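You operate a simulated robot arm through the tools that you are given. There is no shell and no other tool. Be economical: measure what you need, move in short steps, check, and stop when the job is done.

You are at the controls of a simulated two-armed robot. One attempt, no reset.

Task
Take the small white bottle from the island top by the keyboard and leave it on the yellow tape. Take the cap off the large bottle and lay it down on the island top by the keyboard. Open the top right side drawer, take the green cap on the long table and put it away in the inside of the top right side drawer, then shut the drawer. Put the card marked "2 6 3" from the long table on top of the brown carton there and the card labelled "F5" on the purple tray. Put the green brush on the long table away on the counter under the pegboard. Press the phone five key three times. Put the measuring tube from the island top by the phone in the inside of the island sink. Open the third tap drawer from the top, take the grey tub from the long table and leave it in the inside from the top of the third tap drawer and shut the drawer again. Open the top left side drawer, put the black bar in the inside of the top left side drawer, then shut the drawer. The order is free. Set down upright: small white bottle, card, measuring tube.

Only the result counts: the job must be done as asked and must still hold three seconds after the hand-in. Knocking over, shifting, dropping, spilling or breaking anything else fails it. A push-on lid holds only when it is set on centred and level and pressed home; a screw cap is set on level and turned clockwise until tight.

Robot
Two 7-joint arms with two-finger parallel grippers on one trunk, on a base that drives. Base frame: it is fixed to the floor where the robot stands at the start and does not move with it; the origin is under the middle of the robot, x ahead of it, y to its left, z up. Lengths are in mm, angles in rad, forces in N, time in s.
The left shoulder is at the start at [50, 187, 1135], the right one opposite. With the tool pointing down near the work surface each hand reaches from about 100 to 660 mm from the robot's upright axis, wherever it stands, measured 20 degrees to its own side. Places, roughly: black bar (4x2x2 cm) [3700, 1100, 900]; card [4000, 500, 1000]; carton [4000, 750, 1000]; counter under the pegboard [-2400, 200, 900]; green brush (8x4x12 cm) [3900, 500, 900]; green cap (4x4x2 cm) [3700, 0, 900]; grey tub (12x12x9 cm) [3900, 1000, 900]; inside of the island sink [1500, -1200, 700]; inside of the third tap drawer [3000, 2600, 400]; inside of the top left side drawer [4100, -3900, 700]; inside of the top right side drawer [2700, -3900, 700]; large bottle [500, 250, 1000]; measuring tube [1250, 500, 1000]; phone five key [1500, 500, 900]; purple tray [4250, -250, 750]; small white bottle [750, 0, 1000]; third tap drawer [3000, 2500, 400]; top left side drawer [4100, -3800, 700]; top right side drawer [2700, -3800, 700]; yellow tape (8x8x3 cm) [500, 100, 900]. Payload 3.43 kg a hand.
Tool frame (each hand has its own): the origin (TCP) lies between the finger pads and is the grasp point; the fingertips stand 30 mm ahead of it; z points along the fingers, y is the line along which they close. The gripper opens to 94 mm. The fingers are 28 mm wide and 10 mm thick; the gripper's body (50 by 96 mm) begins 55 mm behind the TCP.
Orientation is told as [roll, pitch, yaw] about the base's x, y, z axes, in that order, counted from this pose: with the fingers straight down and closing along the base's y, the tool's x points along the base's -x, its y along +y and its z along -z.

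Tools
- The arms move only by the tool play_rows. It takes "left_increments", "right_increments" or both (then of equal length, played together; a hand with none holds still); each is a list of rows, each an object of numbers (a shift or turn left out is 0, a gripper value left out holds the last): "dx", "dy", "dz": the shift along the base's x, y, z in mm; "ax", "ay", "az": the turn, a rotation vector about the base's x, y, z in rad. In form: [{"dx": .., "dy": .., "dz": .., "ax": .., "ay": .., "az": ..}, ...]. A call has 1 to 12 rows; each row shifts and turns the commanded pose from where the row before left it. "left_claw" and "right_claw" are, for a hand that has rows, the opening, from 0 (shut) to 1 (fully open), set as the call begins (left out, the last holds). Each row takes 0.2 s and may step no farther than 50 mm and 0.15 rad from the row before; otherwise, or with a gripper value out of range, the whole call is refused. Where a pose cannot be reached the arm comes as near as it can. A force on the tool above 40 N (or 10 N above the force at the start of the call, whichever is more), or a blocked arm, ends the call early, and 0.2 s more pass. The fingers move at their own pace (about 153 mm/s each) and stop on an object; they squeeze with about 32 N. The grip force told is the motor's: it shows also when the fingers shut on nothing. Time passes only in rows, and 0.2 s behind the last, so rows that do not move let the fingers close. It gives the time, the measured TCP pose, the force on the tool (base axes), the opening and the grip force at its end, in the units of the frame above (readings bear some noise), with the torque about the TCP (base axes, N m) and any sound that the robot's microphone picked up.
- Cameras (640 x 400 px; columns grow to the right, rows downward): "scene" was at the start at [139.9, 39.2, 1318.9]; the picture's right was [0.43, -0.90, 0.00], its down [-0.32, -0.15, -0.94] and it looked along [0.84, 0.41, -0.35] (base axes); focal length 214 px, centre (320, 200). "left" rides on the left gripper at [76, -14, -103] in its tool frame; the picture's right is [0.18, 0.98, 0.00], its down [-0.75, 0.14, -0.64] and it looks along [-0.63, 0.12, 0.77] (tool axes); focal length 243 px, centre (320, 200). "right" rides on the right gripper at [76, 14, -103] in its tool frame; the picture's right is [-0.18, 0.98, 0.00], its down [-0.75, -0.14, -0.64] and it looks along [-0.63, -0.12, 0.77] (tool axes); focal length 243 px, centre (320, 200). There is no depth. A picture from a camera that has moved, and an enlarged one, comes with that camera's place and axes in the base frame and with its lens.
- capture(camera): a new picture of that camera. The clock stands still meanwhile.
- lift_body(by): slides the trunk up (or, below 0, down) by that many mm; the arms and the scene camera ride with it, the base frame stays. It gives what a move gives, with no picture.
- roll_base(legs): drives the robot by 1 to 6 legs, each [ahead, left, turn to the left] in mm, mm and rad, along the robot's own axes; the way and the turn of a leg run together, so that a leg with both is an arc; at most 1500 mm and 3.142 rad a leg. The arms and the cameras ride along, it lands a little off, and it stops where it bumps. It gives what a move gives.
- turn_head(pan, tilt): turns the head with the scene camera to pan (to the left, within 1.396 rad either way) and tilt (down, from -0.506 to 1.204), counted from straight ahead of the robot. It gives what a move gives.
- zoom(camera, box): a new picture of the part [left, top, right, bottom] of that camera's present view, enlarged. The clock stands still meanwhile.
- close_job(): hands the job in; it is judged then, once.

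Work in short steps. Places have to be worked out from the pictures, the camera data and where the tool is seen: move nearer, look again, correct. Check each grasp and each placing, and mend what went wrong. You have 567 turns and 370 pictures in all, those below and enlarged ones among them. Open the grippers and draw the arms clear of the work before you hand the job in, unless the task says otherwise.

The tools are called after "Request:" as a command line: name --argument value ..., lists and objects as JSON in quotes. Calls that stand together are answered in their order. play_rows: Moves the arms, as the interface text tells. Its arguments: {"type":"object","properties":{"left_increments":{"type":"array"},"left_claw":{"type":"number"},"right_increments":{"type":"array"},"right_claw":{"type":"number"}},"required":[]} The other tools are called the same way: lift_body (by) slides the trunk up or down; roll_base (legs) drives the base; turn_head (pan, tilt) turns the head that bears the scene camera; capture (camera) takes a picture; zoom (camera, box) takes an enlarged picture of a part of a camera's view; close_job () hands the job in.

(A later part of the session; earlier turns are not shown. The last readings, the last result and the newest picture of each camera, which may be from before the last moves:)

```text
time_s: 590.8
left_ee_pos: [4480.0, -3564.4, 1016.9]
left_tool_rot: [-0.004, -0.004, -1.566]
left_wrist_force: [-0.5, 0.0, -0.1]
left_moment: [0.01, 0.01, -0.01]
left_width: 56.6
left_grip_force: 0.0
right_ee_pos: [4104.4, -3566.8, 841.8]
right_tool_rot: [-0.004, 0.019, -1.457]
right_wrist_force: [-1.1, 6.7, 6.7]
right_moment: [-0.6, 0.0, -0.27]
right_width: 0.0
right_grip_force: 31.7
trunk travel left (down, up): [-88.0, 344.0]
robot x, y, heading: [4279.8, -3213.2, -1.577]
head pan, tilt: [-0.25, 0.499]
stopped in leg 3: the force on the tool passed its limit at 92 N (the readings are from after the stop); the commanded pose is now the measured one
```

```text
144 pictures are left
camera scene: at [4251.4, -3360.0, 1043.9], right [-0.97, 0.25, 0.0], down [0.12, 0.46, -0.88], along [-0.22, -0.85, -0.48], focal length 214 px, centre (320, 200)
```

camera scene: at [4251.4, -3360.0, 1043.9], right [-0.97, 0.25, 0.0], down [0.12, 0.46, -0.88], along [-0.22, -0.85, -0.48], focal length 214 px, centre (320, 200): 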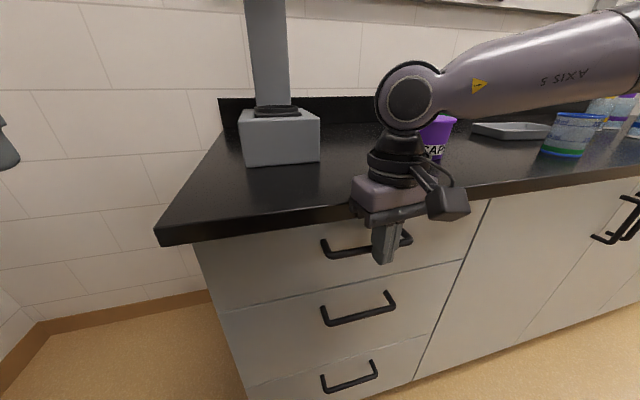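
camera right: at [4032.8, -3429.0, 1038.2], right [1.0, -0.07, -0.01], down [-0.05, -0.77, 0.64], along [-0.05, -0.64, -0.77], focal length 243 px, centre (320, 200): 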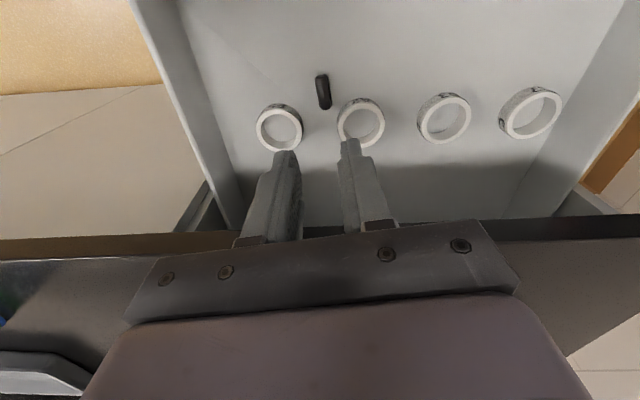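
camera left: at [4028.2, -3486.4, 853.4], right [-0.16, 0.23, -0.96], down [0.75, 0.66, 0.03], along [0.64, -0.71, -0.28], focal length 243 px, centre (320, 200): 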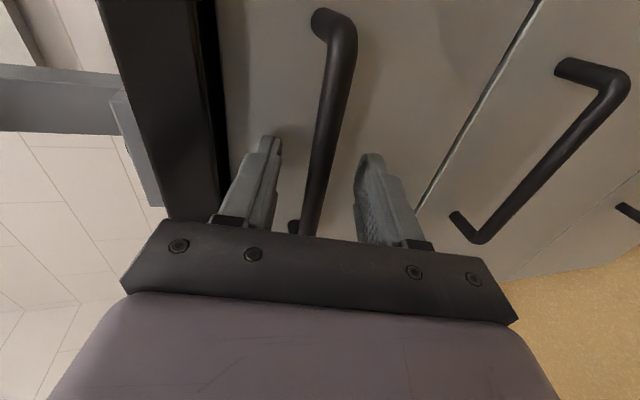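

Shut. Back off and inspect this drawer.

Request:
roll_base --legs '[[-260, 0, 0]]'

Request:
play_rows --right_increments '[{"dz": 45}, {"dz": 45}, {"dz": 45}, {"dx": -20, "dz": 20}, {}]'

Request:
turn_head --pan -0.4 --tilt 0.4

Request:
zoom --camera "scene" --box '[180, 130, 420, 280]'

```text
time_s: 592.6
left_ee_pos: [4481.6, -3301.4, 1016.6]
left_tool_rot: [-0.005, -0.002, -1.567]
left_wrist_force: [-0.4, 0.6, -0.3]
left_moment: [0.01, -0.01, -0.01]
left_width: 56.3
left_grip_force: 0.0
right_ee_pos: [4106.2, -3306.4, 839.6]
right_tool_rot: [-0.004, 0.022, -1.453]
right_wrist_force: [-1.1, -0.3, 0.7]
right_moment: [0.01, 0.04, 0.01]
right_width: 0.2
right_grip_force: 31.7
trunk travel left (down, up): [-88.0, 344.0]
robot x, y, heading: [4277.0, -2950.8, -1.572]
head pan, tilt: [-0.25, 0.499]
```

```text
time_s: 593.8
left_ee_pos: [4481.4, -3302.8, 1016.6]
left_tool_rot: [-0.007, -0.003, -1.565]
left_wrist_force: [0.5, 0.6, -0.2]
left_moment: [-0.01, -0.02, -0.02]
left_width: 56.5
left_grip_force: 0.1
right_ee_pos: [4085.7, -3305.8, 997.0]
right_tool_rot: [-0.004, 0.02, -1.454]
right_wrist_force: [0.3, 0.6, 0.1]
right_moment: [0.0, -0.01, -0.02]
right_width: 0.1
right_grip_force: 32.1
trunk travel left (down, up): [-88.0, 344.0]
robot x, y, heading: [4280.9, -2949.6, -1.578]
head pan, tilt: [-0.25, 0.499]
```

```text
time_s: 594.5
left_ee_pos: [4481.4, -3302.0, 1017.8]
left_tool_rot: [-0.006, -0.001, -1.566]
left_wrist_force: [-0.5, 0.5, 1.2]
left_moment: [-0.01, -0.03, 0.0]
left_width: 56.5
left_grip_force: 0.0
right_ee_pos: [4085.6, -3307.1, 996.5]
right_tool_rot: [-0.003, 0.021, -1.454]
right_wrist_force: [0.6, -0.1, 1.0]
right_moment: [-0.01, -0.02, -0.01]
right_width: 0.0
right_grip_force: 31.9
trunk travel left (down, up): [-88.0, 344.0]
robot x, y, heading: [4277.4, -2949.2, -1.573]
head pan, tilt: [-0.4, 0.4]
```

```text
2.67 times, centred on (300, 205) of scene
camera zoom: at [4239.5, -3094.9, 1052.9], right [-0.92, 0.39, 0.0], down [0.15, 0.36, -0.92], along [-0.36, -0.85, -0.39], focal length 572 px, centre (373, 187)
```

zoom: 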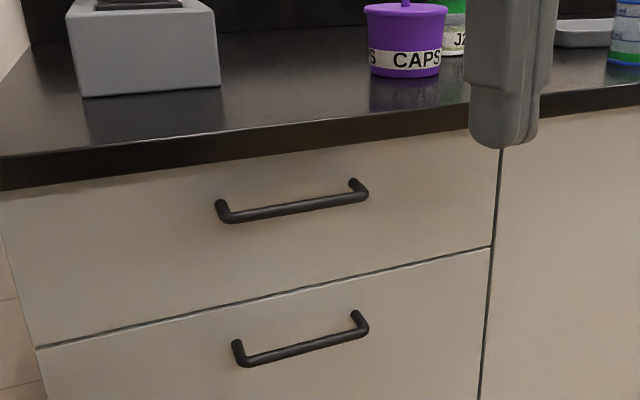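

Flush. For certainty I revisit the right drawer and push once more.

Request:
roll_base --legs '[[0, -1450, 0]]'

Request:
zoom --camera "scene" --box '[180, 130, 420, 280]'

```text
time_s: 607.1
left_ee_pos: [3074.5, -3304.8, 1016.5]
left_tool_rot: [-0.005, -0.002, -1.545]
left_wrist_force: [-0.3, -0.3, -0.1]
left_moment: [-0.03, 0.01, -0.03]
left_width: 56.6
left_grip_force: 0.0
right_ee_pos: [2679.0, -3319.8, 996.3]
right_tool_rot: [-0.004, 0.021, -1.435]
right_wrist_force: [0.3, 0.6, 0.4]
right_moment: [-0.02, -0.02, 0.01]
right_width: 0.0
right_grip_force: 31.8
trunk travel left (down, up): [-88.0, 344.0]
robot x, y, heading: [2862.6, -2958.8, -1.55]
head pan, tilt: [-0.4, 0.4]
```

```text
2.67 times, centred on (300, 205) of scene
camera zoom: at [2828.4, -3103.2, 1053.0], right [-0.93, 0.38, 0.0], down [0.15, 0.36, -0.92], along [-0.35, -0.85, -0.39], focal length 572 px, centre (373, 187)
```

zoom: 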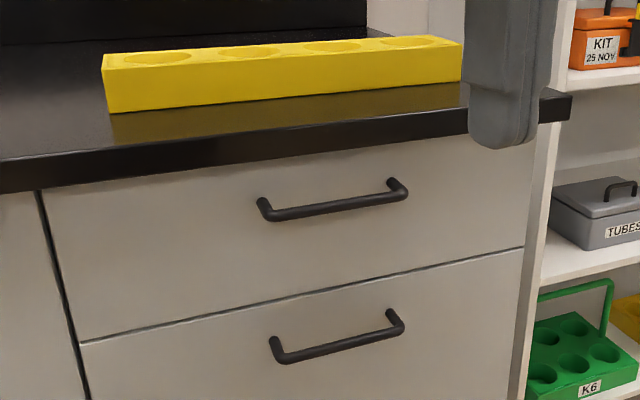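

It looks flush, but a quick confirming push is cheap.

Request:
play_rows --right_increments '[{"dx": -10, "dz": -45}, {"dx": -10, "dz": -45}, {"dz": -45}, {"dz": -20}, {}]'

Request:
roll_base --legs '[[200, 0, -0.02], [70, 0, 0]]'

```text
time_s: 608.3
left_ee_pos: [3073.9, -3306.4, 1015.6]
left_tool_rot: [-0.005, -0.003, -1.545]
left_wrist_force: [0.7, -0.1, 0.1]
left_moment: [-0.01, -0.02, 0.03]
left_width: 56.4
left_grip_force: 0.0
right_ee_pos: [2657.8, -3316.5, 842.3]
right_tool_rot: [-0.004, 0.022, -1.434]
right_wrist_force: [-0.1, 0.8, 0.5]
right_moment: [0.02, 0.02, -0.03]
right_width: 0.2
right_grip_force: 31.8
trunk travel left (down, up): [-88.0, 344.0]
robot x, y, heading: [2865.1, -2959.1, -1.556]
head pan, tilt: [-0.4, 0.4]
```

```text
time_s: 610.5
left_ee_pos: [3070.2, -3568.1, 1015.6]
left_tool_rot: [-0.005, 0.001, -1.562]
left_wrist_force: [-0.8, 0.5, -0.9]
left_moment: [0.01, 0.01, -0.04]
left_width: 56.2
left_grip_force: 0.2
right_ee_pos: [2652.8, -3565.3, 843.2]
right_tool_rot: [-0.008, 0.042, -1.461]
right_wrist_force: [0.1, 2.1, 0.9]
right_moment: [-0.17, 0.03, -0.06]
right_width: 0.0
right_grip_force: 32.1
trunk travel left (down, up): [-88.0, 344.0]
robot x, y, heading: [2864.3, -3218.6, -1.575]
head pan, tilt: [-0.4, 0.4]
stopped in leg 2: the force on the tool passed its limit at 74 N (the readings are from after the stop); the commanded pose is now the measured one
```

Both side drawers are shut. Now go to the tap bench: drive back to y≈1450 and turn to face +y.

Request:
roll_base --legs '[[-300, 0, 0.004], [-1450, 0, 0], [-1450, 0, 0], [-1450, 0, 0], [0, 0, 1.571], [0, 0, 1.571]]'

Request:
turn_head --pan 0.0 --tilt 0.5

Request:
capture --camera "scene"

```text
time_s: 640.8
left_ee_pos: [2973.4, 1791.0, 1016.0]
left_tool_rot: [-0.007, 0.001, 1.496]
left_wrist_force: [-0.5, -0.3, 0.3]
left_moment: [0.02, 0.01, 0.0]
left_width: 56.1
left_grip_force: 0.0
right_ee_pos: [3389.4, 1751.3, 843.1]
right_tool_rot: [-0.007, 0.042, 1.597]
right_wrist_force: [0.1, -0.5, -0.2]
right_moment: [-0.02, 0.02, 0.04]
right_width: 0.4
right_grip_force: 32.3
trunk travel left (down, up): [-88.0, 344.0]
robot x, y, heading: [3147.5, 1422.7, 1.485]
head pan, tilt: [-0.4, 0.4]
```

```text
time_s: 641.6
left_ee_pos: [2975.3, 1790.4, 1015.9]
left_tool_rot: [-0.006, 0.001, 1.495]
left_wrist_force: [0.0, -0.2, 0.0]
left_moment: [-0.02, 0.01, 0.0]
left_width: 56.5
left_grip_force: 0.1
right_ee_pos: [3388.4, 1752.8, 842.8]
right_tool_rot: [-0.007, 0.042, 1.597]
right_wrist_force: [0.8, 0.3, 0.7]
right_moment: [0.0, -0.01, 0.0]
right_width: 0.1
right_grip_force: 32.0
trunk travel left (down, up): [-88.0, 344.0]
robot x, y, heading: [3143.3, 1423.5, 1.483]
head pan, tilt: [0.0, 0.499]
```

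```text
141 pictures are left
camera scene: at [3158.4, 1570.4, 1043.8], right [1.0, -0.09, 0.0], down [-0.04, -0.48, -0.88], along [0.08, 0.87, -0.48], focal length 214 px, centre (320, 200)
```

scene: 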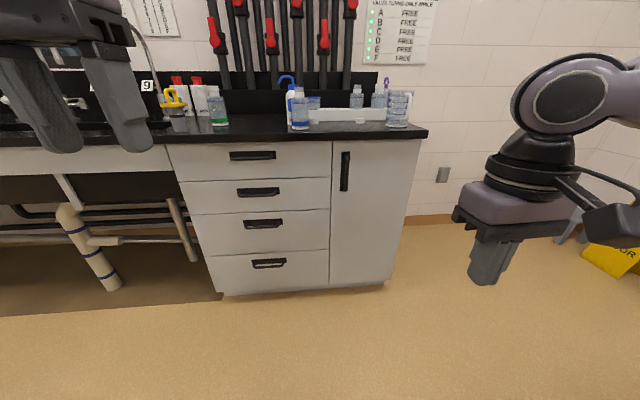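

Request:
zoom --camera "scene" --box '[160, 130, 360, 300]'

```text
2.35 times, centred on (260, 215) of scene
camera zoom: at [3158.4, 1570.4, 1043.8], right [1.0, -0.09, 0.0], down [-0.04, -0.48, -0.88], along [0.08, 0.87, -0.48], focal length 505 px, centre (461, 165)
```

zoom: 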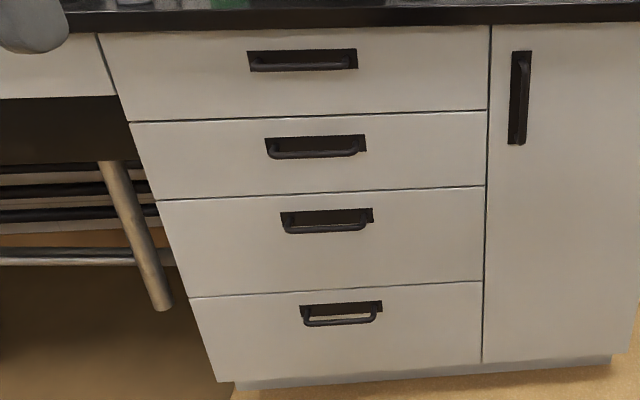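

Bar handles here too: third drawer's bar ≈(2999,2270,547). Position the base, lower the trunk fully, and turn the left hand for the handle.

Request:
roll_base --legs '[[0, 0, 0.088], [150, -55, 0]]'

Request:
lift_body --by -80

Request:
play_rows --left_increments '[{"az": 0.15}, {"az": 0.15}, {"az": 0.15}, {"az": 0.15}, {"az": 0.15}, {"az": 0.15}, {"az": 0.15}, {"az": 0.15}, {"az": 0.15}, {"az": 0.15}, {"az": 0.07}, {}]' --left_claw 0.55

Request:
play_rows --left_increments '[{"dy": 20, "dz": -35, "ax": 0.12}, {"dy": 20, "dz": -35, "ax": 0.12}, {"dy": 20, "dz": -35, "ax": 0.12}, {"dy": 20, "dz": -35, "ax": 0.12}, {"dy": 20, "dz": -35, "ax": 0.12}, {"dy": 20, "dz": -35, "ax": 0.12}, {"dy": 10, "dz": -35, "ax": 0.12}, {"dz": -35, "ax": 0.12}, {"dz": -35, "ax": 0.12}, {"dz": -30, "ax": 0.1}, {}]'

Request:
capture --camera "left"

```text
time_s: 643.6
left_ee_pos: [2997.7, 1923.0, 1016.8]
left_tool_rot: [-0.006, -0.001, 1.586]
left_wrist_force: [0.0, 0.8, 0.5]
left_moment: [-0.02, 0.04, 0.02]
left_width: 56.3
left_grip_force: 0.1
right_ee_pos: [3413.2, 1924.7, 843.6]
right_tool_rot: [-0.008, 0.042, 1.688]
right_wrist_force: [0.5, 0.0, 0.2]
right_moment: [0.03, -0.03, 0.0]
right_width: 0.4
right_grip_force: 32.0
trunk travel left (down, up): [-88.0, 344.0]
robot x, y, heading: [3200.8, 1571.2, 1.572]
head pan, tilt: [0.0, 0.499]
```

```text
time_s: 644.7
left_ee_pos: [2994.9, 1923.3, 936.2]
left_tool_rot: [-0.006, -0.003, 1.586]
left_wrist_force: [-0.2, -0.8, -0.4]
left_moment: [-0.01, 0.01, -0.01]
left_width: 56.3
left_grip_force: 0.0
right_ee_pos: [3412.6, 1924.1, 762.6]
right_tool_rot: [-0.007, 0.041, 1.688]
right_wrist_force: [0.0, -0.8, 0.3]
right_moment: [-0.02, 0.02, -0.03]
right_width: 0.0
right_grip_force: 31.6
trunk travel left (down, up): [-8.0, 424.0]
robot x, y, heading: [3202.2, 1575.4, 1.573]
head pan, tilt: [0.0, 0.499]
```

```text
time_s: 647.3
left_ee_pos: [2998.0, 1924.1, 935.9]
left_tool_rot: [-0.006, -0.001, -3.126]
left_wrist_force: [1.0, 0.3, 0.4]
left_moment: [-0.02, 0.01, 0.02]
left_width: 51.8
left_grip_force: 0.0
right_ee_pos: [3413.3, 1924.2, 764.0]
right_tool_rot: [-0.007, 0.043, 1.689]
right_wrist_force: [0.0, 0.0, 0.3]
right_moment: [-0.02, -0.02, 0.03]
right_width: 0.0
right_grip_force: 32.2
trunk travel left (down, up): [-8.0, 424.0]
robot x, y, heading: [3199.4, 1573.1, 1.576]
head pan, tilt: [0.0, 0.499]
```

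```text
time_s: 649.7
left_ee_pos: [3022.5, 2064.3, 625.4]
left_tool_rot: [-1.135, 0.007, -3.119]
left_wrist_force: [0.2, 0.0, -0.9]
left_moment: [-0.01, 0.0, 0.01]
left_width: 51.9
left_grip_force: 0.1
left hand out of reach, approached as far as the arm can: row 10
right_ee_pos: [3412.7, 1924.2, 764.4]
right_tool_rot: [-0.007, 0.042, 1.685]
right_wrist_force: [0.5, -0.1, -0.8]
right_moment: [0.01, 0.01, -0.01]
right_width: 0.0
right_grip_force: 31.6
trunk travel left (down, up): [-8.0, 424.0]
robot x, y, heading: [3201.5, 1574.5, 1.574]
head pan, tilt: [0.0, 0.499]
```

```text
139 pictures are left
camera left: at [3100.5, 1978.2, 682.0], right [0.2, -0.41, -0.89], down [-0.74, -0.66, 0.14], along [-0.64, 0.63, -0.43], focal length 243 px, centre (320, 200)
```

left: 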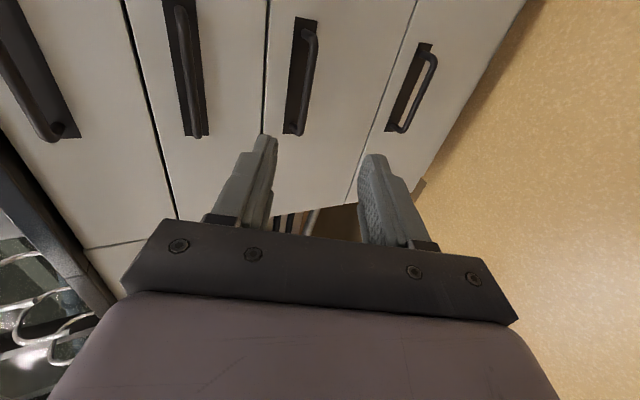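

The third handle is in line. Lower further while advancing.

Request:
play_rows --left_increments '[{"dx": -8, "dy": 25, "dz": -25}, {"dx": -6, "dy": 25, "dz": -25}, {"dy": 20, "dz": -20}, {}]'

Request:
capture --camera "left"

```text
time_s: 650.7
left_ee_pos: [2999.4, 2128.2, 619.6]
left_tool_rot: [-1.128, 0.005, -3.114]
left_wrist_force: [-0.4, 0.6, 0.0]
left_moment: [0.03, -0.02, -0.01]
left_width: 51.7
left_grip_force: 0.2
left hand out of reach, approached as far as the arm can: row 1, 2, 3
right_ee_pos: [3411.9, 1923.8, 763.6]
right_tool_rot: [-0.007, 0.04, 1.688]
right_wrist_force: [0.2, -0.2, 0.6]
right_moment: [-0.01, -0.02, 0.02]
right_width: 0.2
right_grip_force: 31.8
trunk travel left (down, up): [-8.0, 424.0]
robot x, y, heading: [3204.1, 1572.7, 1.577]
head pan, tilt: [0.0, 0.499]
```

```text
138 pictures are left
camera left: at [3077.7, 2042.4, 676.5], right [0.2, -0.42, -0.89], down [-0.74, -0.66, 0.14], along [-0.65, 0.63, -0.44], focal length 243 px, centre (320, 200)
```

left: 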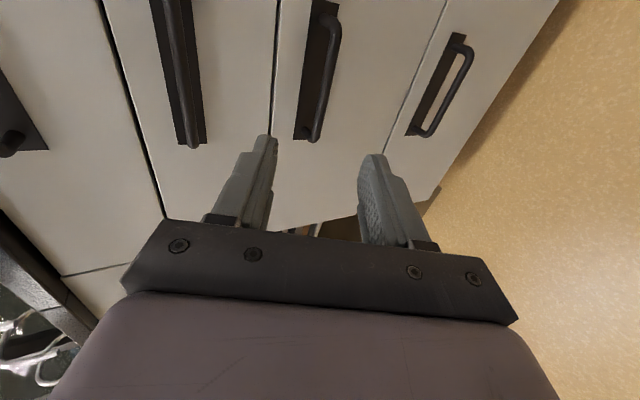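

Use a steeper tool angle (pitch ≈0.8) to get lower.

Request:
play_rows --left_increments '[{"dy": -15, "dz": -15, "ax": -0.11}, {"dy": -15, "dz": -20, "ax": -0.11}, {"dz": -20, "ax": -0.11}, {"dz": -15}, {}]'

Request:
capture --camera "left"

```text
time_s: 651.9
left_ee_pos: [2991.4, 2093.4, 558.7]
left_tool_rot: [-0.804, 0.002, -3.122]
left_wrist_force: [1.0, -0.1, 0.2]
left_moment: [-0.01, 0.0, 0.04]
left_width: 51.7
left_grip_force: 0.1
left hand out of reach, approached as far as the arm can: row 3, 4
right_ee_pos: [3413.2, 1923.4, 763.6]
right_tool_rot: [-0.008, 0.041, 1.685]
right_wrist_force: [0.2, 0.1, -0.2]
right_moment: [-0.01, 0.01, -0.01]
right_width: 0.0
right_grip_force: 31.2
trunk travel left (down, up): [-8.0, 424.0]
robot x, y, heading: [3202.7, 1575.7, 1.573]
head pan, tilt: [0.0, 0.499]
```

```text
137 pictures are left
camera left: at [3069.0, 2030.6, 640.2], right [0.2, -0.68, -0.71], down [-0.74, -0.58, 0.34], along [-0.64, 0.46, -0.62], focal length 243 px, centre (320, 200)
```

left: 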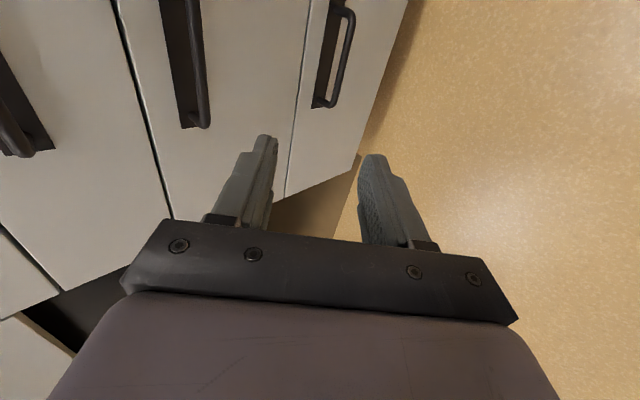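

The third bar is at about (3003,2270,542). Narrow the opening and drive the base forward 120 mm, then look.

Request:
roll_base --legs '[[120, -8, 0]]'

Request:
play_rows --left_increments '[{}, {}]' --left_claw 0.38

Request:
capture --camera "left"

```text
time_s: 653.1
left_ee_pos: [2998.1, 2208.6, 559.4]
left_tool_rot: [-0.805, -0.001, -3.121]
left_wrist_force: [0.3, -0.5, 0.0]
left_moment: [-0.01, 0.0, -0.01]
left_width: 51.7
left_grip_force: 0.1
right_ee_pos: [3420.5, 2038.8, 762.7]
right_tool_rot: [-0.005, 0.042, 1.687]
right_wrist_force: [0.1, 0.5, 0.5]
right_moment: [-0.03, 0.01, -0.02]
right_width: 0.0
right_grip_force: 32.1
trunk travel left (down, up): [-8.0, 424.0]
robot x, y, heading: [3209.2, 1690.4, 1.578]
head pan, tilt: [0.0, 0.499]
```

```text
time_s: 653.8
left_ee_pos: [2998.0, 2208.4, 558.7]
left_tool_rot: [-0.803, -0.001, -3.121]
left_wrist_force: [0.0, 0.1, 0.4]
left_moment: [0.0, -0.04, -0.02]
left_width: 35.5
left_grip_force: 0.2
right_ee_pos: [3419.7, 2039.5, 762.8]
right_tool_rot: [-0.006, 0.042, 1.686]
right_wrist_force: [-0.4, 0.3, 0.7]
right_moment: [0.03, 0.0, 0.0]
right_width: 0.0
right_grip_force: 31.9
trunk travel left (down, up): [-8.0, 424.0]
robot x, y, heading: [3206.5, 1686.6, 1.577]
head pan, tilt: [0.0, 0.499]
```

```text
136 pictures are left
camera left: at [3076.2, 2146.2, 640.4], right [0.2, -0.68, -0.71], down [-0.74, -0.58, 0.34], along [-0.64, 0.46, -0.62], focal length 243 px, centre (320, 200)
```

left: 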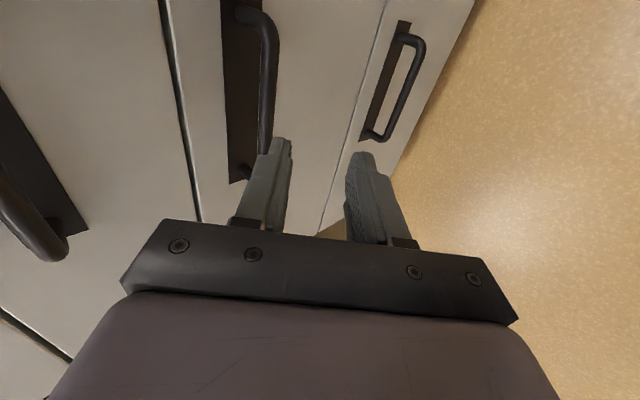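

Lower the trunk the last 8 mm and drive 55 mm further, then check.

Request:
lift_body --by -8

Request:
roll_base --legs '[[52, 0, 0]]'

Request:
capture --camera "left"

```text
time_s: 654.3
left_ee_pos: [2997.5, 2208.6, 551.7]
left_tool_rot: [-0.803, -0.001, -3.12]
left_wrist_force: [-0.4, -0.3, -0.1]
left_moment: [0.02, -0.01, -0.02]
left_width: 35.9
left_grip_force: 0.1
right_ee_pos: [3421.1, 2040.3, 755.3]
right_tool_rot: [-0.008, 0.042, 1.688]
right_wrist_force: [0.5, 0.3, 0.6]
right_moment: [0.0, 0.02, -0.02]
right_width: 0.0
right_grip_force: 31.6
trunk travel left (down, up): [0.0, 432.0]
robot x, y, heading: [3208.6, 1689.5, 1.572]
head pan, tilt: [0.0, 0.499]
```

```text
time_s: 655.2
left_ee_pos: [2997.9, 2260.0, 550.8]
left_tool_rot: [-0.804, 0.001, -3.12]
left_wrist_force: [0.6, 0.4, -1.0]
left_moment: [0.01, 0.02, 0.01]
left_width: 35.5
left_grip_force: 0.0
right_ee_pos: [3420.1, 2090.6, 753.9]
right_tool_rot: [-0.007, 0.043, 1.686]
right_wrist_force: [0.6, 0.0, 0.2]
right_moment: [0.02, -0.01, -0.01]
right_width: 0.0
right_grip_force: 32.2
trunk travel left (down, up): [0.0, 432.0]
robot x, y, heading: [3204.5, 1739.1, 1.575]
head pan, tilt: [0.0, 0.499]
```

```text
135 pictures are left
camera left: at [3076.3, 2196.8, 632.4], right [0.2, -0.68, -0.71], down [-0.74, -0.58, 0.34], along [-0.64, 0.46, -0.62], focal length 243 px, centre (320, 200)
```

left: 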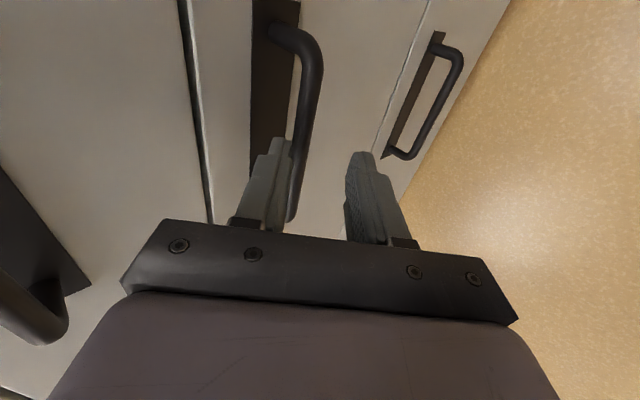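

The bar is between the fingers, a bit toward the upper one. Advance 10 mm and close.

Request:
roll_base --legs '[[10, 0, 0]]'

Request:
play_rows --left_increments '[{}, {}, {}]' --left_claw 0

Request:
capture --camera "left"

```text
time_s: 656.0
left_ee_pos: [2998.4, 2269.9, 551.5]
left_tool_rot: [-0.804, -0.001, -3.121]
left_wrist_force: [0.0, 0.3, 0.6]
left_moment: [-0.01, -0.03, -0.02]
left_width: 35.8
left_grip_force: 0.0
right_ee_pos: [3420.2, 2099.3, 754.8]
right_tool_rot: [-0.007, 0.041, 1.686]
right_wrist_force: [0.1, -0.2, 0.2]
right_moment: [0.0, 0.02, 0.02]
right_width: 0.0
right_grip_force: 32.3
trunk travel left (down, up): [0.0, 432.0]
robot x, y, heading: [3210.1, 1750.8, 1.574]
head pan, tilt: [0.0, 0.499]
```

```text
time_s: 656.8
left_ee_pos: [2998.8, 2269.5, 551.8]
left_tool_rot: [-0.804, -0.001, -3.122]
left_wrist_force: [0.4, -0.3, -0.3]
left_moment: [0.02, 0.02, 0.05]
left_width: 0.2
left_grip_force: 31.5
right_ee_pos: [3419.6, 2100.0, 754.8]
right_tool_rot: [-0.007, 0.043, 1.687]
right_wrist_force: [1.6, -0.2, 0.0]
right_moment: [0.03, 0.02, 0.0]
right_width: 0.0
right_grip_force: 31.9
trunk travel left (down, up): [0.0, 432.0]
robot x, y, heading: [3211.2, 1752.2, 1.575]
head pan, tilt: [0.0, 0.499]
```

```text
134 pictures are left
camera left: at [3076.2, 2206.8, 632.4], right [0.2, -0.68, -0.71], down [-0.74, -0.58, 0.34], along [-0.64, 0.46, -0.62], focal length 243 px, centre (320, 200)
```

left: 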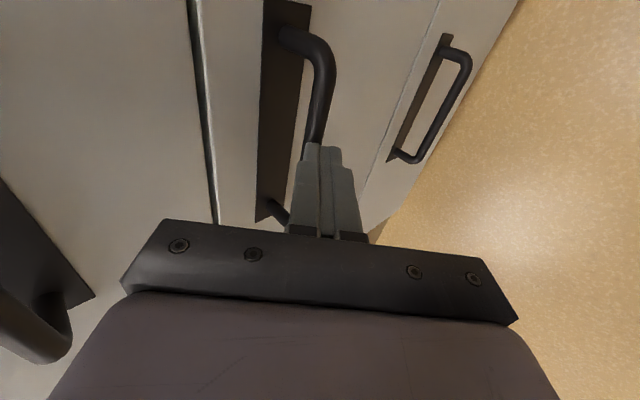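

Missed — the bar lies just beyond the tips (≈y 2302, z 528). Back off slightly, reopen, go 13 mm lower with a steeper angle, and advance again.

Request:
roll_base --legs '[[-25, 0, 0]]'

Request:
play_rows --left_increments '[{"ax": -0.09}, {"dz": -8}, {"dz": -8}, {}]' --left_claw 0.45

Request:
roll_base --legs '[[40, 0, 0]]'

Request:
capture --camera "left"

```text
time_s: 657.6
left_ee_pos: [2998.3, 2245.5, 552.0]
left_tool_rot: [-0.803, -0.002, -3.119]
left_wrist_force: [0.4, 0.1, -1.8]
left_moment: [0.01, 0.0, 0.02]
left_width: 0.0
left_grip_force: 32.4
right_ee_pos: [3419.2, 2075.5, 754.2]
right_tool_rot: [-0.004, 0.041, 1.687]
right_wrist_force: [0.5, -0.2, 0.4]
right_moment: [0.03, -0.01, -0.02]
right_width: 0.0
right_grip_force: 31.6
trunk travel left (down, up): [0.0, 432.0]
robot x, y, heading: [3208.7, 1723.5, 1.571]
head pan, tilt: [0.0, 0.499]
```

```text
time_s: 658.6
left_ee_pos: [2993.7, 2242.7, 539.7]
left_tool_rot: [-0.711, -0.001, -3.124]
left_wrist_force: [0.0, 0.5, -0.1]
left_moment: [0.01, -0.03, 0.0]
left_width: 42.3
left_grip_force: 0.1
left hand out of reach, approached as far as the arm can: row 3
right_ee_pos: [3419.4, 2075.6, 755.3]
right_tool_rot: [-0.005, 0.042, 1.687]
right_wrist_force: [0.2, 0.0, -0.2]
right_moment: [0.02, 0.01, 0.01]
right_width: 0.0
right_grip_force: 32.0
trunk travel left (down, up): [0.0, 432.0]
robot x, y, heading: [3212.5, 1722.7, 1.572]
head pan, tilt: [0.0, 0.499]
```

```text
time_s: 659.5
left_ee_pos: [2994.8, 2259.1, 541.5]
left_tool_rot: [-0.711, -0.002, -3.122]
left_wrist_force: [-1.8, -10.2, 6.3]
left_moment: [0.19, -0.09, -0.04]
left_width: 40.3
left_grip_force: 0.1
right_ee_pos: [3419.3, 2096.4, 755.5]
right_tool_rot: [-0.007, 0.043, 1.689]
right_wrist_force: [-0.5, 0.4, 0.1]
right_moment: [0.0, 0.0, -0.01]
right_width: 0.0
right_grip_force: 32.3
trunk travel left (down, up): [0.0, 432.0]
robot x, y, heading: [3211.7, 1746.6, 1.574]
head pan, tilt: [0.0, 0.499]
stopped in leg 1: the force on the tool passed its limit at 72 N (the readings are from after the stop); the commanded pose is now the measured one
```

```text
133 pictures are left
camera left: at [3072.0, 2204.4, 627.6], right [0.2, -0.74, -0.64], down [-0.74, -0.54, 0.4], along [-0.64, 0.4, -0.66], focal length 243 px, centre (320, 200)
```

left: 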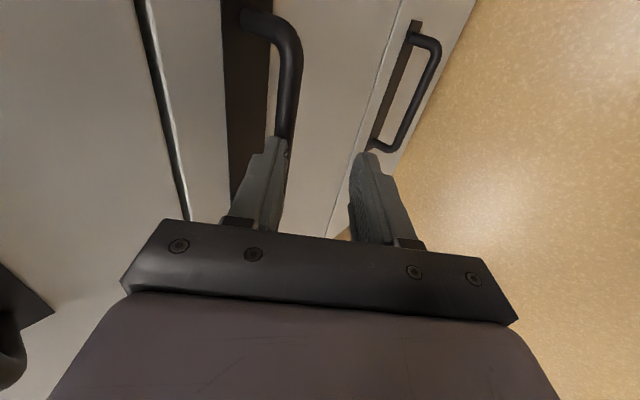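

The upper finger met the bar, so the bar is at about (y 2305, z 535). I'll come in along the tool axis: back off, raise, advance, then slide down-forward over the bar.

Request:
roll_base --legs '[[-30, 0, 0]]'

Request:
play_rows --left_increments '[{"dz": 20}, {"dz": 16}, {}]' --left_claw 0.5

Request:
roll_base --legs '[[40, 0, 0]]'

Request:
capture --camera "left"

```text
time_s: 660.3
left_ee_pos: [2996.1, 2230.7, 540.3]
left_tool_rot: [-0.709, -0.001, -3.122]
left_wrist_force: [0.0, -1.6, -1.3]
left_moment: [0.01, 0.02, -0.01]
left_width: 42.4
left_grip_force: 0.0
right_ee_pos: [3419.5, 2066.9, 754.8]
right_tool_rot: [-0.006, 0.044, 1.688]
right_wrist_force: [0.5, -1.0, -0.2]
right_moment: [0.01, 0.01, 0.02]
right_width: 0.1
right_grip_force: 32.0
trunk travel left (down, up): [0.0, 432.0]
robot x, y, heading: [3209.2, 1715.6, 1.576]
head pan, tilt: [0.0, 0.499]
```

```text
time_s: 661.1
left_ee_pos: [2995.9, 2230.7, 576.3]
left_tool_rot: [-0.708, -0.002, -3.122]
left_wrist_force: [-0.3, 0.5, 0.4]
left_moment: [0.01, -0.03, -0.01]
left_width: 47.1
left_grip_force: 0.0
right_ee_pos: [3420.1, 2067.1, 755.4]
right_tool_rot: [-0.005, 0.045, 1.687]
right_wrist_force: [-0.4, 1.0, 0.7]
right_moment: [-0.02, 0.0, 0.02]
right_width: 0.0
right_grip_force: 32.6
trunk travel left (down, up): [0.0, 432.0]
robot x, y, heading: [3207.4, 1717.6, 1.573]
head pan, tilt: [0.0, 0.499]
```

```text
time_s: 662.0
left_ee_pos: [2994.9, 2270.8, 576.4]
left_tool_rot: [-0.707, -0.002, -3.121]
left_wrist_force: [0.5, 0.3, 0.2]
left_moment: [-0.01, 0.01, -0.02]
left_width: 47.0
left_grip_force: 0.1
right_ee_pos: [3419.9, 2107.1, 755.5]
right_tool_rot: [-0.005, 0.044, 1.686]
right_wrist_force: [1.0, 0.0, 0.6]
right_moment: [0.01, -0.02, 0.0]
right_width: 0.1
right_grip_force: 31.2
trunk travel left (down, up): [0.0, 432.0]
robot x, y, heading: [3211.3, 1760.6, 1.573]
head pan, tilt: [0.0, 0.499]
```

```text
132 pictures are left
camera left: at [3073.1, 2215.5, 663.1], right [0.2, -0.74, -0.64], down [-0.74, -0.54, 0.4], along [-0.64, 0.4, -0.66], focal length 243 px, centre (320, 200)
```

left: 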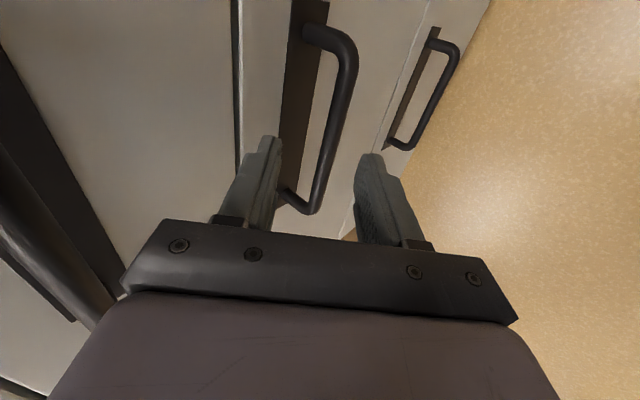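

Bar is between the fingers. Slide along the tool axis onto it.

Request:
play_rows --left_increments '[{"dy": 6, "dz": -11}, {"dy": 8, "dz": -11}, {"dy": 8, "dz": -11}, {}]'

Request:
capture --camera "left"

```text
time_s: 663.0
left_ee_pos: [2992.1, 2289.6, 545.2]
left_tool_rot: [-0.709, 0.001, -3.121]
left_wrist_force: [0.5, -0.9, 0.1]
left_moment: [0.01, -0.02, -0.02]
left_width: 47.1
left_grip_force: 0.0
left hand out of reach, approached as far as the arm can: row 3
right_ee_pos: [3419.4, 2107.4, 753.8]
right_tool_rot: [-0.006, 0.043, 1.687]
right_wrist_force: [-0.1, 0.0, -1.1]
right_moment: [-0.04, 0.03, 0.0]
right_width: 0.0
right_grip_force: 32.2
trunk travel left (down, up): [0.0, 432.0]
robot x, y, heading: [3207.4, 1754.9, 1.577]
head pan, tilt: [0.0, 0.499]
```

```text
131 pictures are left
camera left: at [3068.7, 2234.4, 632.8], right [0.2, -0.74, -0.64], down [-0.74, -0.54, 0.4], along [-0.64, 0.4, -0.66], focal length 243 px, centre (320, 200)
```

left: 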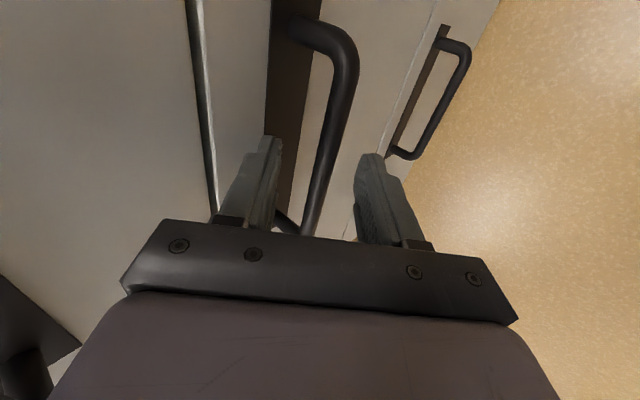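

Centred now with the bar between the pads. Close.

Request:
play_rows --left_increments '[{}, {}, {}]' --left_claw 0

```text
time_s: 663.8
left_ee_pos: [2991.2, 2288.1, 545.2]
left_tool_rot: [-0.706, -0.001, -3.124]
left_wrist_force: [-0.5, -6.2, -3.8]
left_moment: [-0.11, 0.87, -1.13]
left_width: 11.9
left_grip_force: 45.0
right_ee_pos: [3420.2, 2108.0, 754.8]
right_tool_rot: [-0.006, 0.044, 1.688]
right_wrist_force: [-0.5, 0.0, -0.1]
right_moment: [0.01, 0.01, 0.0]
right_width: 0.0
right_grip_force: 31.8
trunk travel left (down, up): [0.0, 432.0]
robot x, y, heading: [3208.1, 1759.5, 1.575]
head pan, tilt: [0.0, 0.499]
```

Gripped the bar (11.9 mm). Pull by backing the base.

Request:
roll_base --legs '[[-130, 0, 0], [-130, 0, 0]]'

Request:
capture --camera "scene"

```text
time_s: 665.9
left_ee_pos: [2990.8, 2030.1, 546.0]
left_tool_rot: [-0.709, -0.001, -3.122]
left_wrist_force: [-13.1, -1.3, -5.9]
left_moment: [-0.07, 1.19, -0.61]
left_width: 12.2
left_grip_force: 44.7
right_ee_pos: [3421.5, 1846.2, 755.4]
right_tool_rot: [-0.008, 0.044, 1.687]
right_wrist_force: [-1.0, -0.9, 0.8]
right_moment: [-0.02, 0.01, 0.0]
right_width: 0.0
right_grip_force: 31.7
trunk travel left (down, up): [0.0, 432.0]
robot x, y, heading: [3209.6, 1493.6, 1.573]
head pan, tilt: [0.0, 0.499]
```

```text
130 pictures are left
camera scene: at [3206.9, 1645.2, 955.7], right [1.0, 0.0, 0.0], down [0.0, -0.48, -0.88], along [0.0, 0.88, -0.48], focal length 214 px, centre (320, 200)
```

scene: 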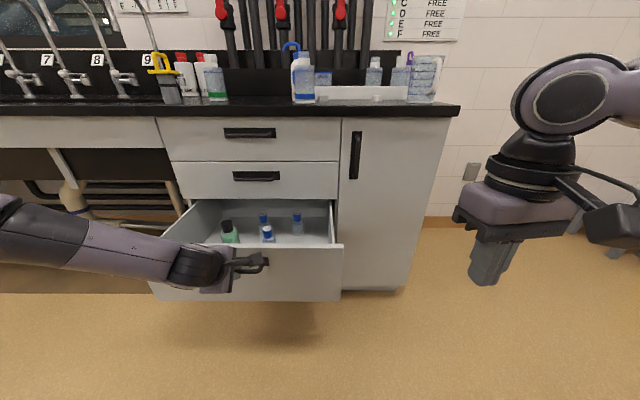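

The drawer holds some small bottles. Pull it a bit further for room.

Request:
roll_base --legs '[[-70, 0, 0]]'

Request:
zoom --camera "scene" --box '[150, 170, 360, 310]'

```text
time_s: 667.0
left_ee_pos: [2991.6, 1959.6, 545.2]
left_tool_rot: [-0.707, -0.002, -3.121]
left_wrist_force: [-6.9, -1.4, -1.7]
left_moment: [-0.06, 0.51, -1.23]
left_width: 12.2
left_grip_force: 44.8
right_ee_pos: [3421.6, 1778.0, 754.7]
right_tool_rot: [-0.008, 0.044, 1.686]
right_wrist_force: [-0.1, 0.0, -0.5]
right_moment: [-0.03, 0.03, -0.04]
right_width: 0.0
right_grip_force: 31.9
trunk travel left (down, up): [0.0, 432.0]
robot x, y, heading: [3205.4, 1424.1, 1.576]
head pan, tilt: [0.0, 0.499]
```

```text
2.86 times, centred on (255, 240) of scene
camera zoom: at [3207.4, 1576.1, 955.8], right [1.0, 0.0, 0.0], down [0.0, -0.48, -0.88], along [0.0, 0.88, -0.48], focal length 613 px, centre (506, 86)
```

zoom: 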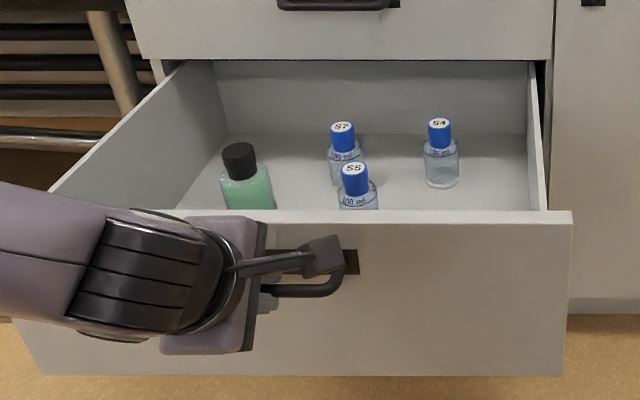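

Drawer fully open; free floor space is at the right front (≈3140,2160). Release the handle and retract the left hand.

Request:
play_rows --left_increments '[{}, {}, {"dy": -13, "dz": 15}, {"dy": -13, "dz": 15}, {"dy": -20, "dz": 20}, {"dy": -20, "dz": 40}, {"dz": 45, "ax": -0.1}, {"dz": 45, "ax": -0.1}, {"dz": 45, "ax": -0.1}, {"dz": 45, "ax": -0.1}, {"dz": 30, "ax": -0.1}, {"ax": -0.1}]' --left_claw 0.5

Request:
play_rows --left_increments '[{"ax": -0.1, "az": -0.1}, {"az": -0.15}, {"az": -0.15}, {"az": -0.15}, {"az": -0.15}, {"az": -0.15}, {"az": -0.15}, {"az": -0.15}, {"az": -0.15}, {"az": -0.15}, {"az": -0.13}, {}]'

Request:
lift_body --by 250

```text
time_s: 669.5
left_ee_pos: [2991.5, 1894.5, 846.7]
left_tool_rot: [-0.107, -0.017, -3.125]
left_wrist_force: [-0.4, -0.2, 1.2]
left_moment: [0.01, 0.01, -0.01]
left_width: 47.2
left_grip_force: 0.1
right_ee_pos: [3421.4, 1777.6, 755.1]
right_tool_rot: [-0.005, 0.044, 1.686]
right_wrist_force: [0.4, -1.1, 0.5]
right_moment: [0.01, 0.0, 0.01]
right_width: 0.0
right_grip_force: 32.0
trunk travel left (down, up): [0.0, 432.0]
robot x, y, heading: [3208.1, 1424.7, 1.577]
head pan, tilt: [0.0, 0.499]
```

```text
time_s: 672.1
left_ee_pos: [2991.6, 1893.6, 845.0]
left_tool_rot: [-0.007, -0.013, 1.576]
left_wrist_force: [0.1, -0.7, 0.3]
left_moment: [0.01, 0.0, -0.05]
left_width: 46.9
left_grip_force: 0.1
right_ee_pos: [3420.6, 1776.9, 753.9]
right_tool_rot: [-0.004, 0.043, 1.686]
right_wrist_force: [-0.9, 0.5, -0.8]
right_moment: [0.0, -0.01, 0.0]
right_width: 0.1
right_grip_force: 32.0
trunk travel left (down, up): [0.0, 432.0]
robot x, y, heading: [3208.4, 1430.4, 1.573]
head pan, tilt: [0.0, 0.499]
```

```text
time_s: 674.7
left_ee_pos: [2990.7, 1895.4, 1094.2]
left_tool_rot: [-0.007, -0.012, 1.576]
left_wrist_force: [0.4, 0.1, -0.3]
left_moment: [-0.01, 0.0, 0.01]
left_width: 47.2
left_grip_force: 0.1
right_ee_pos: [3421.3, 1777.9, 1005.6]
right_tool_rot: [-0.006, 0.044, 1.687]
right_wrist_force: [-0.1, 0.0, -0.2]
right_moment: [-0.04, 0.0, 0.0]
right_width: 0.2
right_grip_force: 31.8
trunk travel left (down, up): [-250.0, 182.0]
robot x, y, heading: [3209.2, 1425.9, 1.577]
head pan, tilt: [0.0, 0.499]
```

Turn to the long table, raise the trunk, and bring the right hand toward the tub (≈3859,1021).

Request:
lift_body --by 150

Request:
roll_base --legs '[[0, 0, -1.577], [75, -140, 0]]'

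Request:
play_rows --right_increments '[{"dx": 40, "dz": 10, "az": -0.1}, {"dx": 40, "dz": -10}, {"dx": 40}, {}]' --right_claw 0.6

Request:
turn_head --pan -0.2 --tilt 0.6

Request:
capture --camera "scene"

Request:
capture --camera "right"

```text
time_s: 676.5
left_ee_pos: [2992.1, 1895.0, 1244.9]
left_tool_rot: [-0.009, -0.013, 1.58]
left_wrist_force: [0.0, 0.5, 0.5]
left_moment: [0.01, -0.01, -0.04]
left_width: 46.8
left_grip_force: 0.1
right_ee_pos: [3420.7, 1777.7, 1154.6]
right_tool_rot: [-0.005, 0.045, 1.688]
right_wrist_force: [-0.4, 0.5, 0.2]
right_moment: [0.03, 0.04, -0.02]
right_width: 0.1
right_grip_force: 32.2
trunk travel left (down, up): [-400.0, 32.0]
robot x, y, heading: [3207.4, 1427.6, 1.578]
head pan, tilt: [0.0, 0.499]
```

```text
time_s: 682.2
left_ee_pos: [3756.3, 1489.0, 1246.4]
left_tool_rot: [-0.006, -0.011, -0.032]
left_wrist_force: [0.3, -0.4, -0.3]
left_moment: [0.01, 0.03, 0.01]
left_width: 46.7
left_grip_force: 0.0
right_ee_pos: [3623.2, 1064.3, 1154.3]
right_tool_rot: [-0.007, 0.044, 0.076]
right_wrist_force: [-0.5, 0.4, 1.0]
right_moment: [-0.02, -0.02, 0.01]
right_width: 0.0
right_grip_force: 32.0
trunk travel left (down, up): [-400.0, 32.0]
robot x, y, heading: [3282.2, 1286.7, -0.037]
head pan, tilt: [0.0, 0.499]
```

```text
time_s: 683.2
left_ee_pos: [3755.6, 1488.7, 1245.7]
left_tool_rot: [-0.008, -0.011, -0.031]
left_wrist_force: [-0.6, -0.3, 0.6]
left_moment: [0.03, -0.02, 0.0]
left_width: 47.0
left_grip_force: 0.0
right_ee_pos: [3746.1, 1065.5, 1155.6]
right_tool_rot: [-0.005, 0.043, -0.023]
right_wrist_force: [0.3, -0.3, -0.4]
right_moment: [-0.01, -0.05, 0.04]
right_width: 56.5
right_grip_force: 0.1
trunk travel left (down, up): [-400.0, 32.0]
robot x, y, heading: [3278.4, 1285.3, -0.034]
head pan, tilt: [0.0, 0.499]
```

```text
time_s: 684.0
left_ee_pos: [3755.2, 1489.4, 1246.0]
left_tool_rot: [-0.008, -0.012, -0.031]
left_wrist_force: [0.3, -0.4, -0.5]
left_moment: [0.02, 0.03, 0.01]
left_width: 46.9
left_grip_force: 0.1
right_ee_pos: [3744.7, 1065.9, 1156.7]
right_tool_rot: [-0.006, 0.043, -0.022]
right_wrist_force: [0.0, -0.2, -0.9]
right_moment: [0.0, -0.03, -0.03]
right_width: 56.4
right_grip_force: 0.0
trunk travel left (down, up): [-400.0, 32.0]
robot x, y, heading: [3279.4, 1286.9, -0.032]
head pan, tilt: [-0.201, 0.6]
```

```text
128 pictures are left
camera scene: at [3423.3, 1264.3, 1346.8], right [-0.23, -0.97, 0.0], down [-0.55, 0.13, -0.83], along [0.8, -0.19, -0.56], focal length 214 px, centre (320, 200)
```

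scene: 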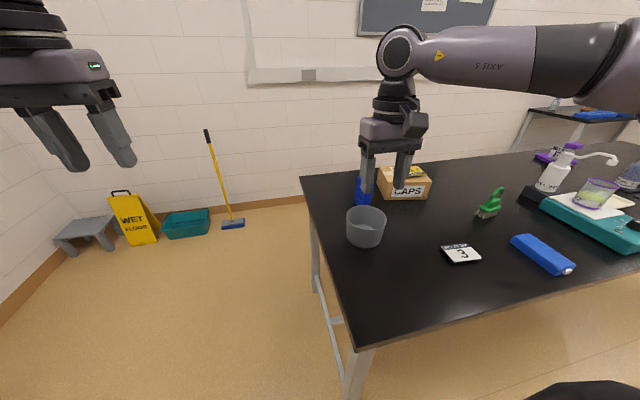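

```text
127 pictures are left
camera right: at [3674.7, 1082.0, 1263.0], right [0.2, 0.98, -0.01], down [0.78, -0.15, 0.61], along [0.59, -0.14, -0.79], focal length 243 px, centre (320, 200)
```

right: 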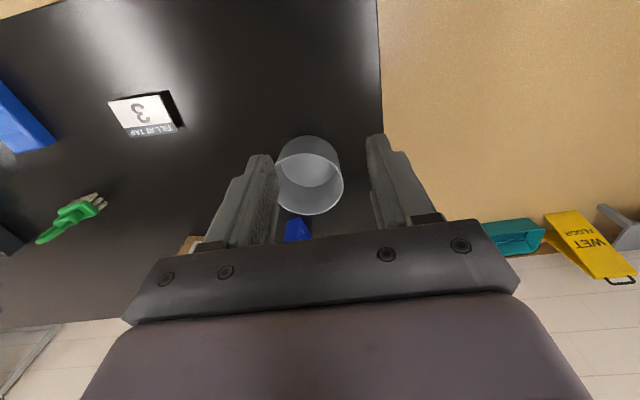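

Tub's left rim wall is at about (3876,1070). Move over it and look again.

Request:
play_rows --right_increments '[{"dx": 43, "dy": 2, "dz": -25, "ay": -0.04, "az": 0.02}, {"dx": 43, "dy": 2, "dz": -25}, {"dx": 43, "dz": -25}, {}]'

Request:
capture --camera "right"

```text
time_s: 685.0
left_ee_pos: [3757.2, 1488.5, 1245.9]
left_tool_rot: [-0.01, -0.011, -0.031]
left_wrist_force: [-0.2, 0.0, -0.6]
left_moment: [0.0, 0.02, -0.01]
left_width: 47.0
left_grip_force: 0.0
right_ee_pos: [3805.9, 1023.4, 1077.0]
right_tool_rot: [-0.005, 0.003, -0.002]
right_wrist_force: [0.8, 0.0, -0.9]
right_moment: [0.0, 0.01, -0.01]
right_width: 56.5
right_grip_force: 0.1
right hand out of reach, approached as far as the arm can: row 1, 2, 3
trunk travel left (down, up): [-400.0, 32.0]
robot x, y, heading: [3281.0, 1288.4, -0.031]
head pan, tilt: [-0.201, 0.6]
```

```text
126 pictures are left
camera right: at [3730.4, 1038.9, 1180.9], right [0.19, 0.98, 0.0], down [0.75, -0.14, 0.64], along [0.63, -0.12, -0.77], focal length 243 px, centre (320, 200)
```

right: 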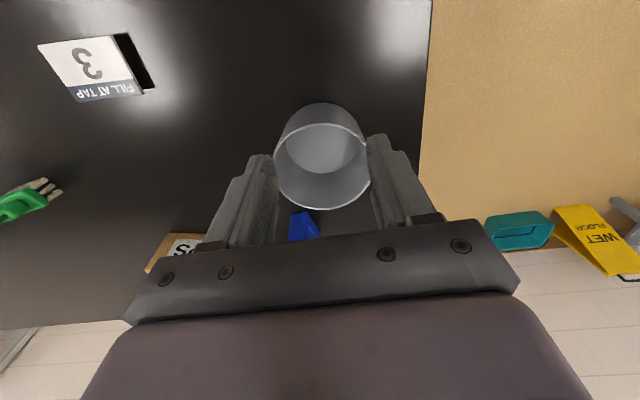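

The arm is limited laterally; shift the base 55 mm left and tilt the tool forward 0.3 rad to gain reach.

Request:
roll_base --legs '[[8, 55, 0.03]]'

Request:
play_rows --right_increments '[{"dx": 15, "ay": -0.1}, {"dx": 20, "ay": -0.1}, {"dx": 20, "ay": -0.1}, {"dx": 10}, {}]'

Request:
capture --camera "right"

```text
time_s: 686.1
left_ee_pos: [3759.4, 1559.9, 1245.8]
left_tool_rot: [-0.008, -0.011, -0.002]
left_wrist_force: [0.5, 0.7, -0.1]
left_moment: [-0.03, 0.0, 0.0]
left_width: 47.3
left_grip_force: 0.0
right_ee_pos: [3822.5, 1096.0, 1077.1]
right_tool_rot: [-0.006, 0.003, 0.027]
right_wrist_force: [0.4, 0.1, 0.7]
right_moment: [-0.02, 0.01, -0.04]
right_width: 56.3
right_grip_force: 0.2
trunk travel left (down, up): [-400.0, 32.0]
robot x, y, heading: [3287.0, 1346.0, -0.002]
head pan, tilt: [-0.201, 0.6]
```

```text
time_s: 687.4
left_ee_pos: [3758.2, 1558.3, 1245.8]
left_tool_rot: [-0.008, -0.011, -0.003]
left_wrist_force: [0.2, -0.1, 0.0]
left_moment: [0.0, -0.01, -0.03]
left_width: 47.2
left_grip_force: 0.0
right_ee_pos: [3880.7, 1091.7, 1077.0]
right_tool_rot: [-0.011, -0.301, 0.032]
right_wrist_force: [-0.1, -0.2, -0.4]
right_moment: [0.04, -0.02, -0.01]
right_width: 56.3
right_grip_force: 0.1
right hand out of reach, approached as far as the arm can: row 4
trunk travel left (down, up): [-400.0, 32.0]
robot x, y, heading: [3288.4, 1343.8, -0.002]
head pan, tilt: [-0.201, 0.6]
```

```text
125 pictures are left
camera right: at [3778.5, 1103.6, 1153.2], right [0.15, 0.99, 0.04], down [0.53, -0.12, 0.84], along [0.83, -0.1, -0.54], focal length 243 px, centre (320, 200)
```

right: 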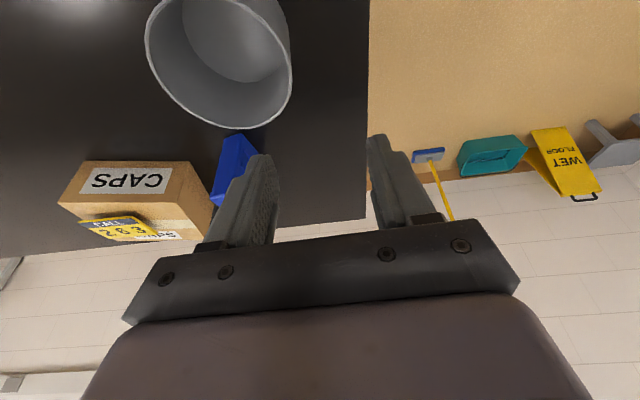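

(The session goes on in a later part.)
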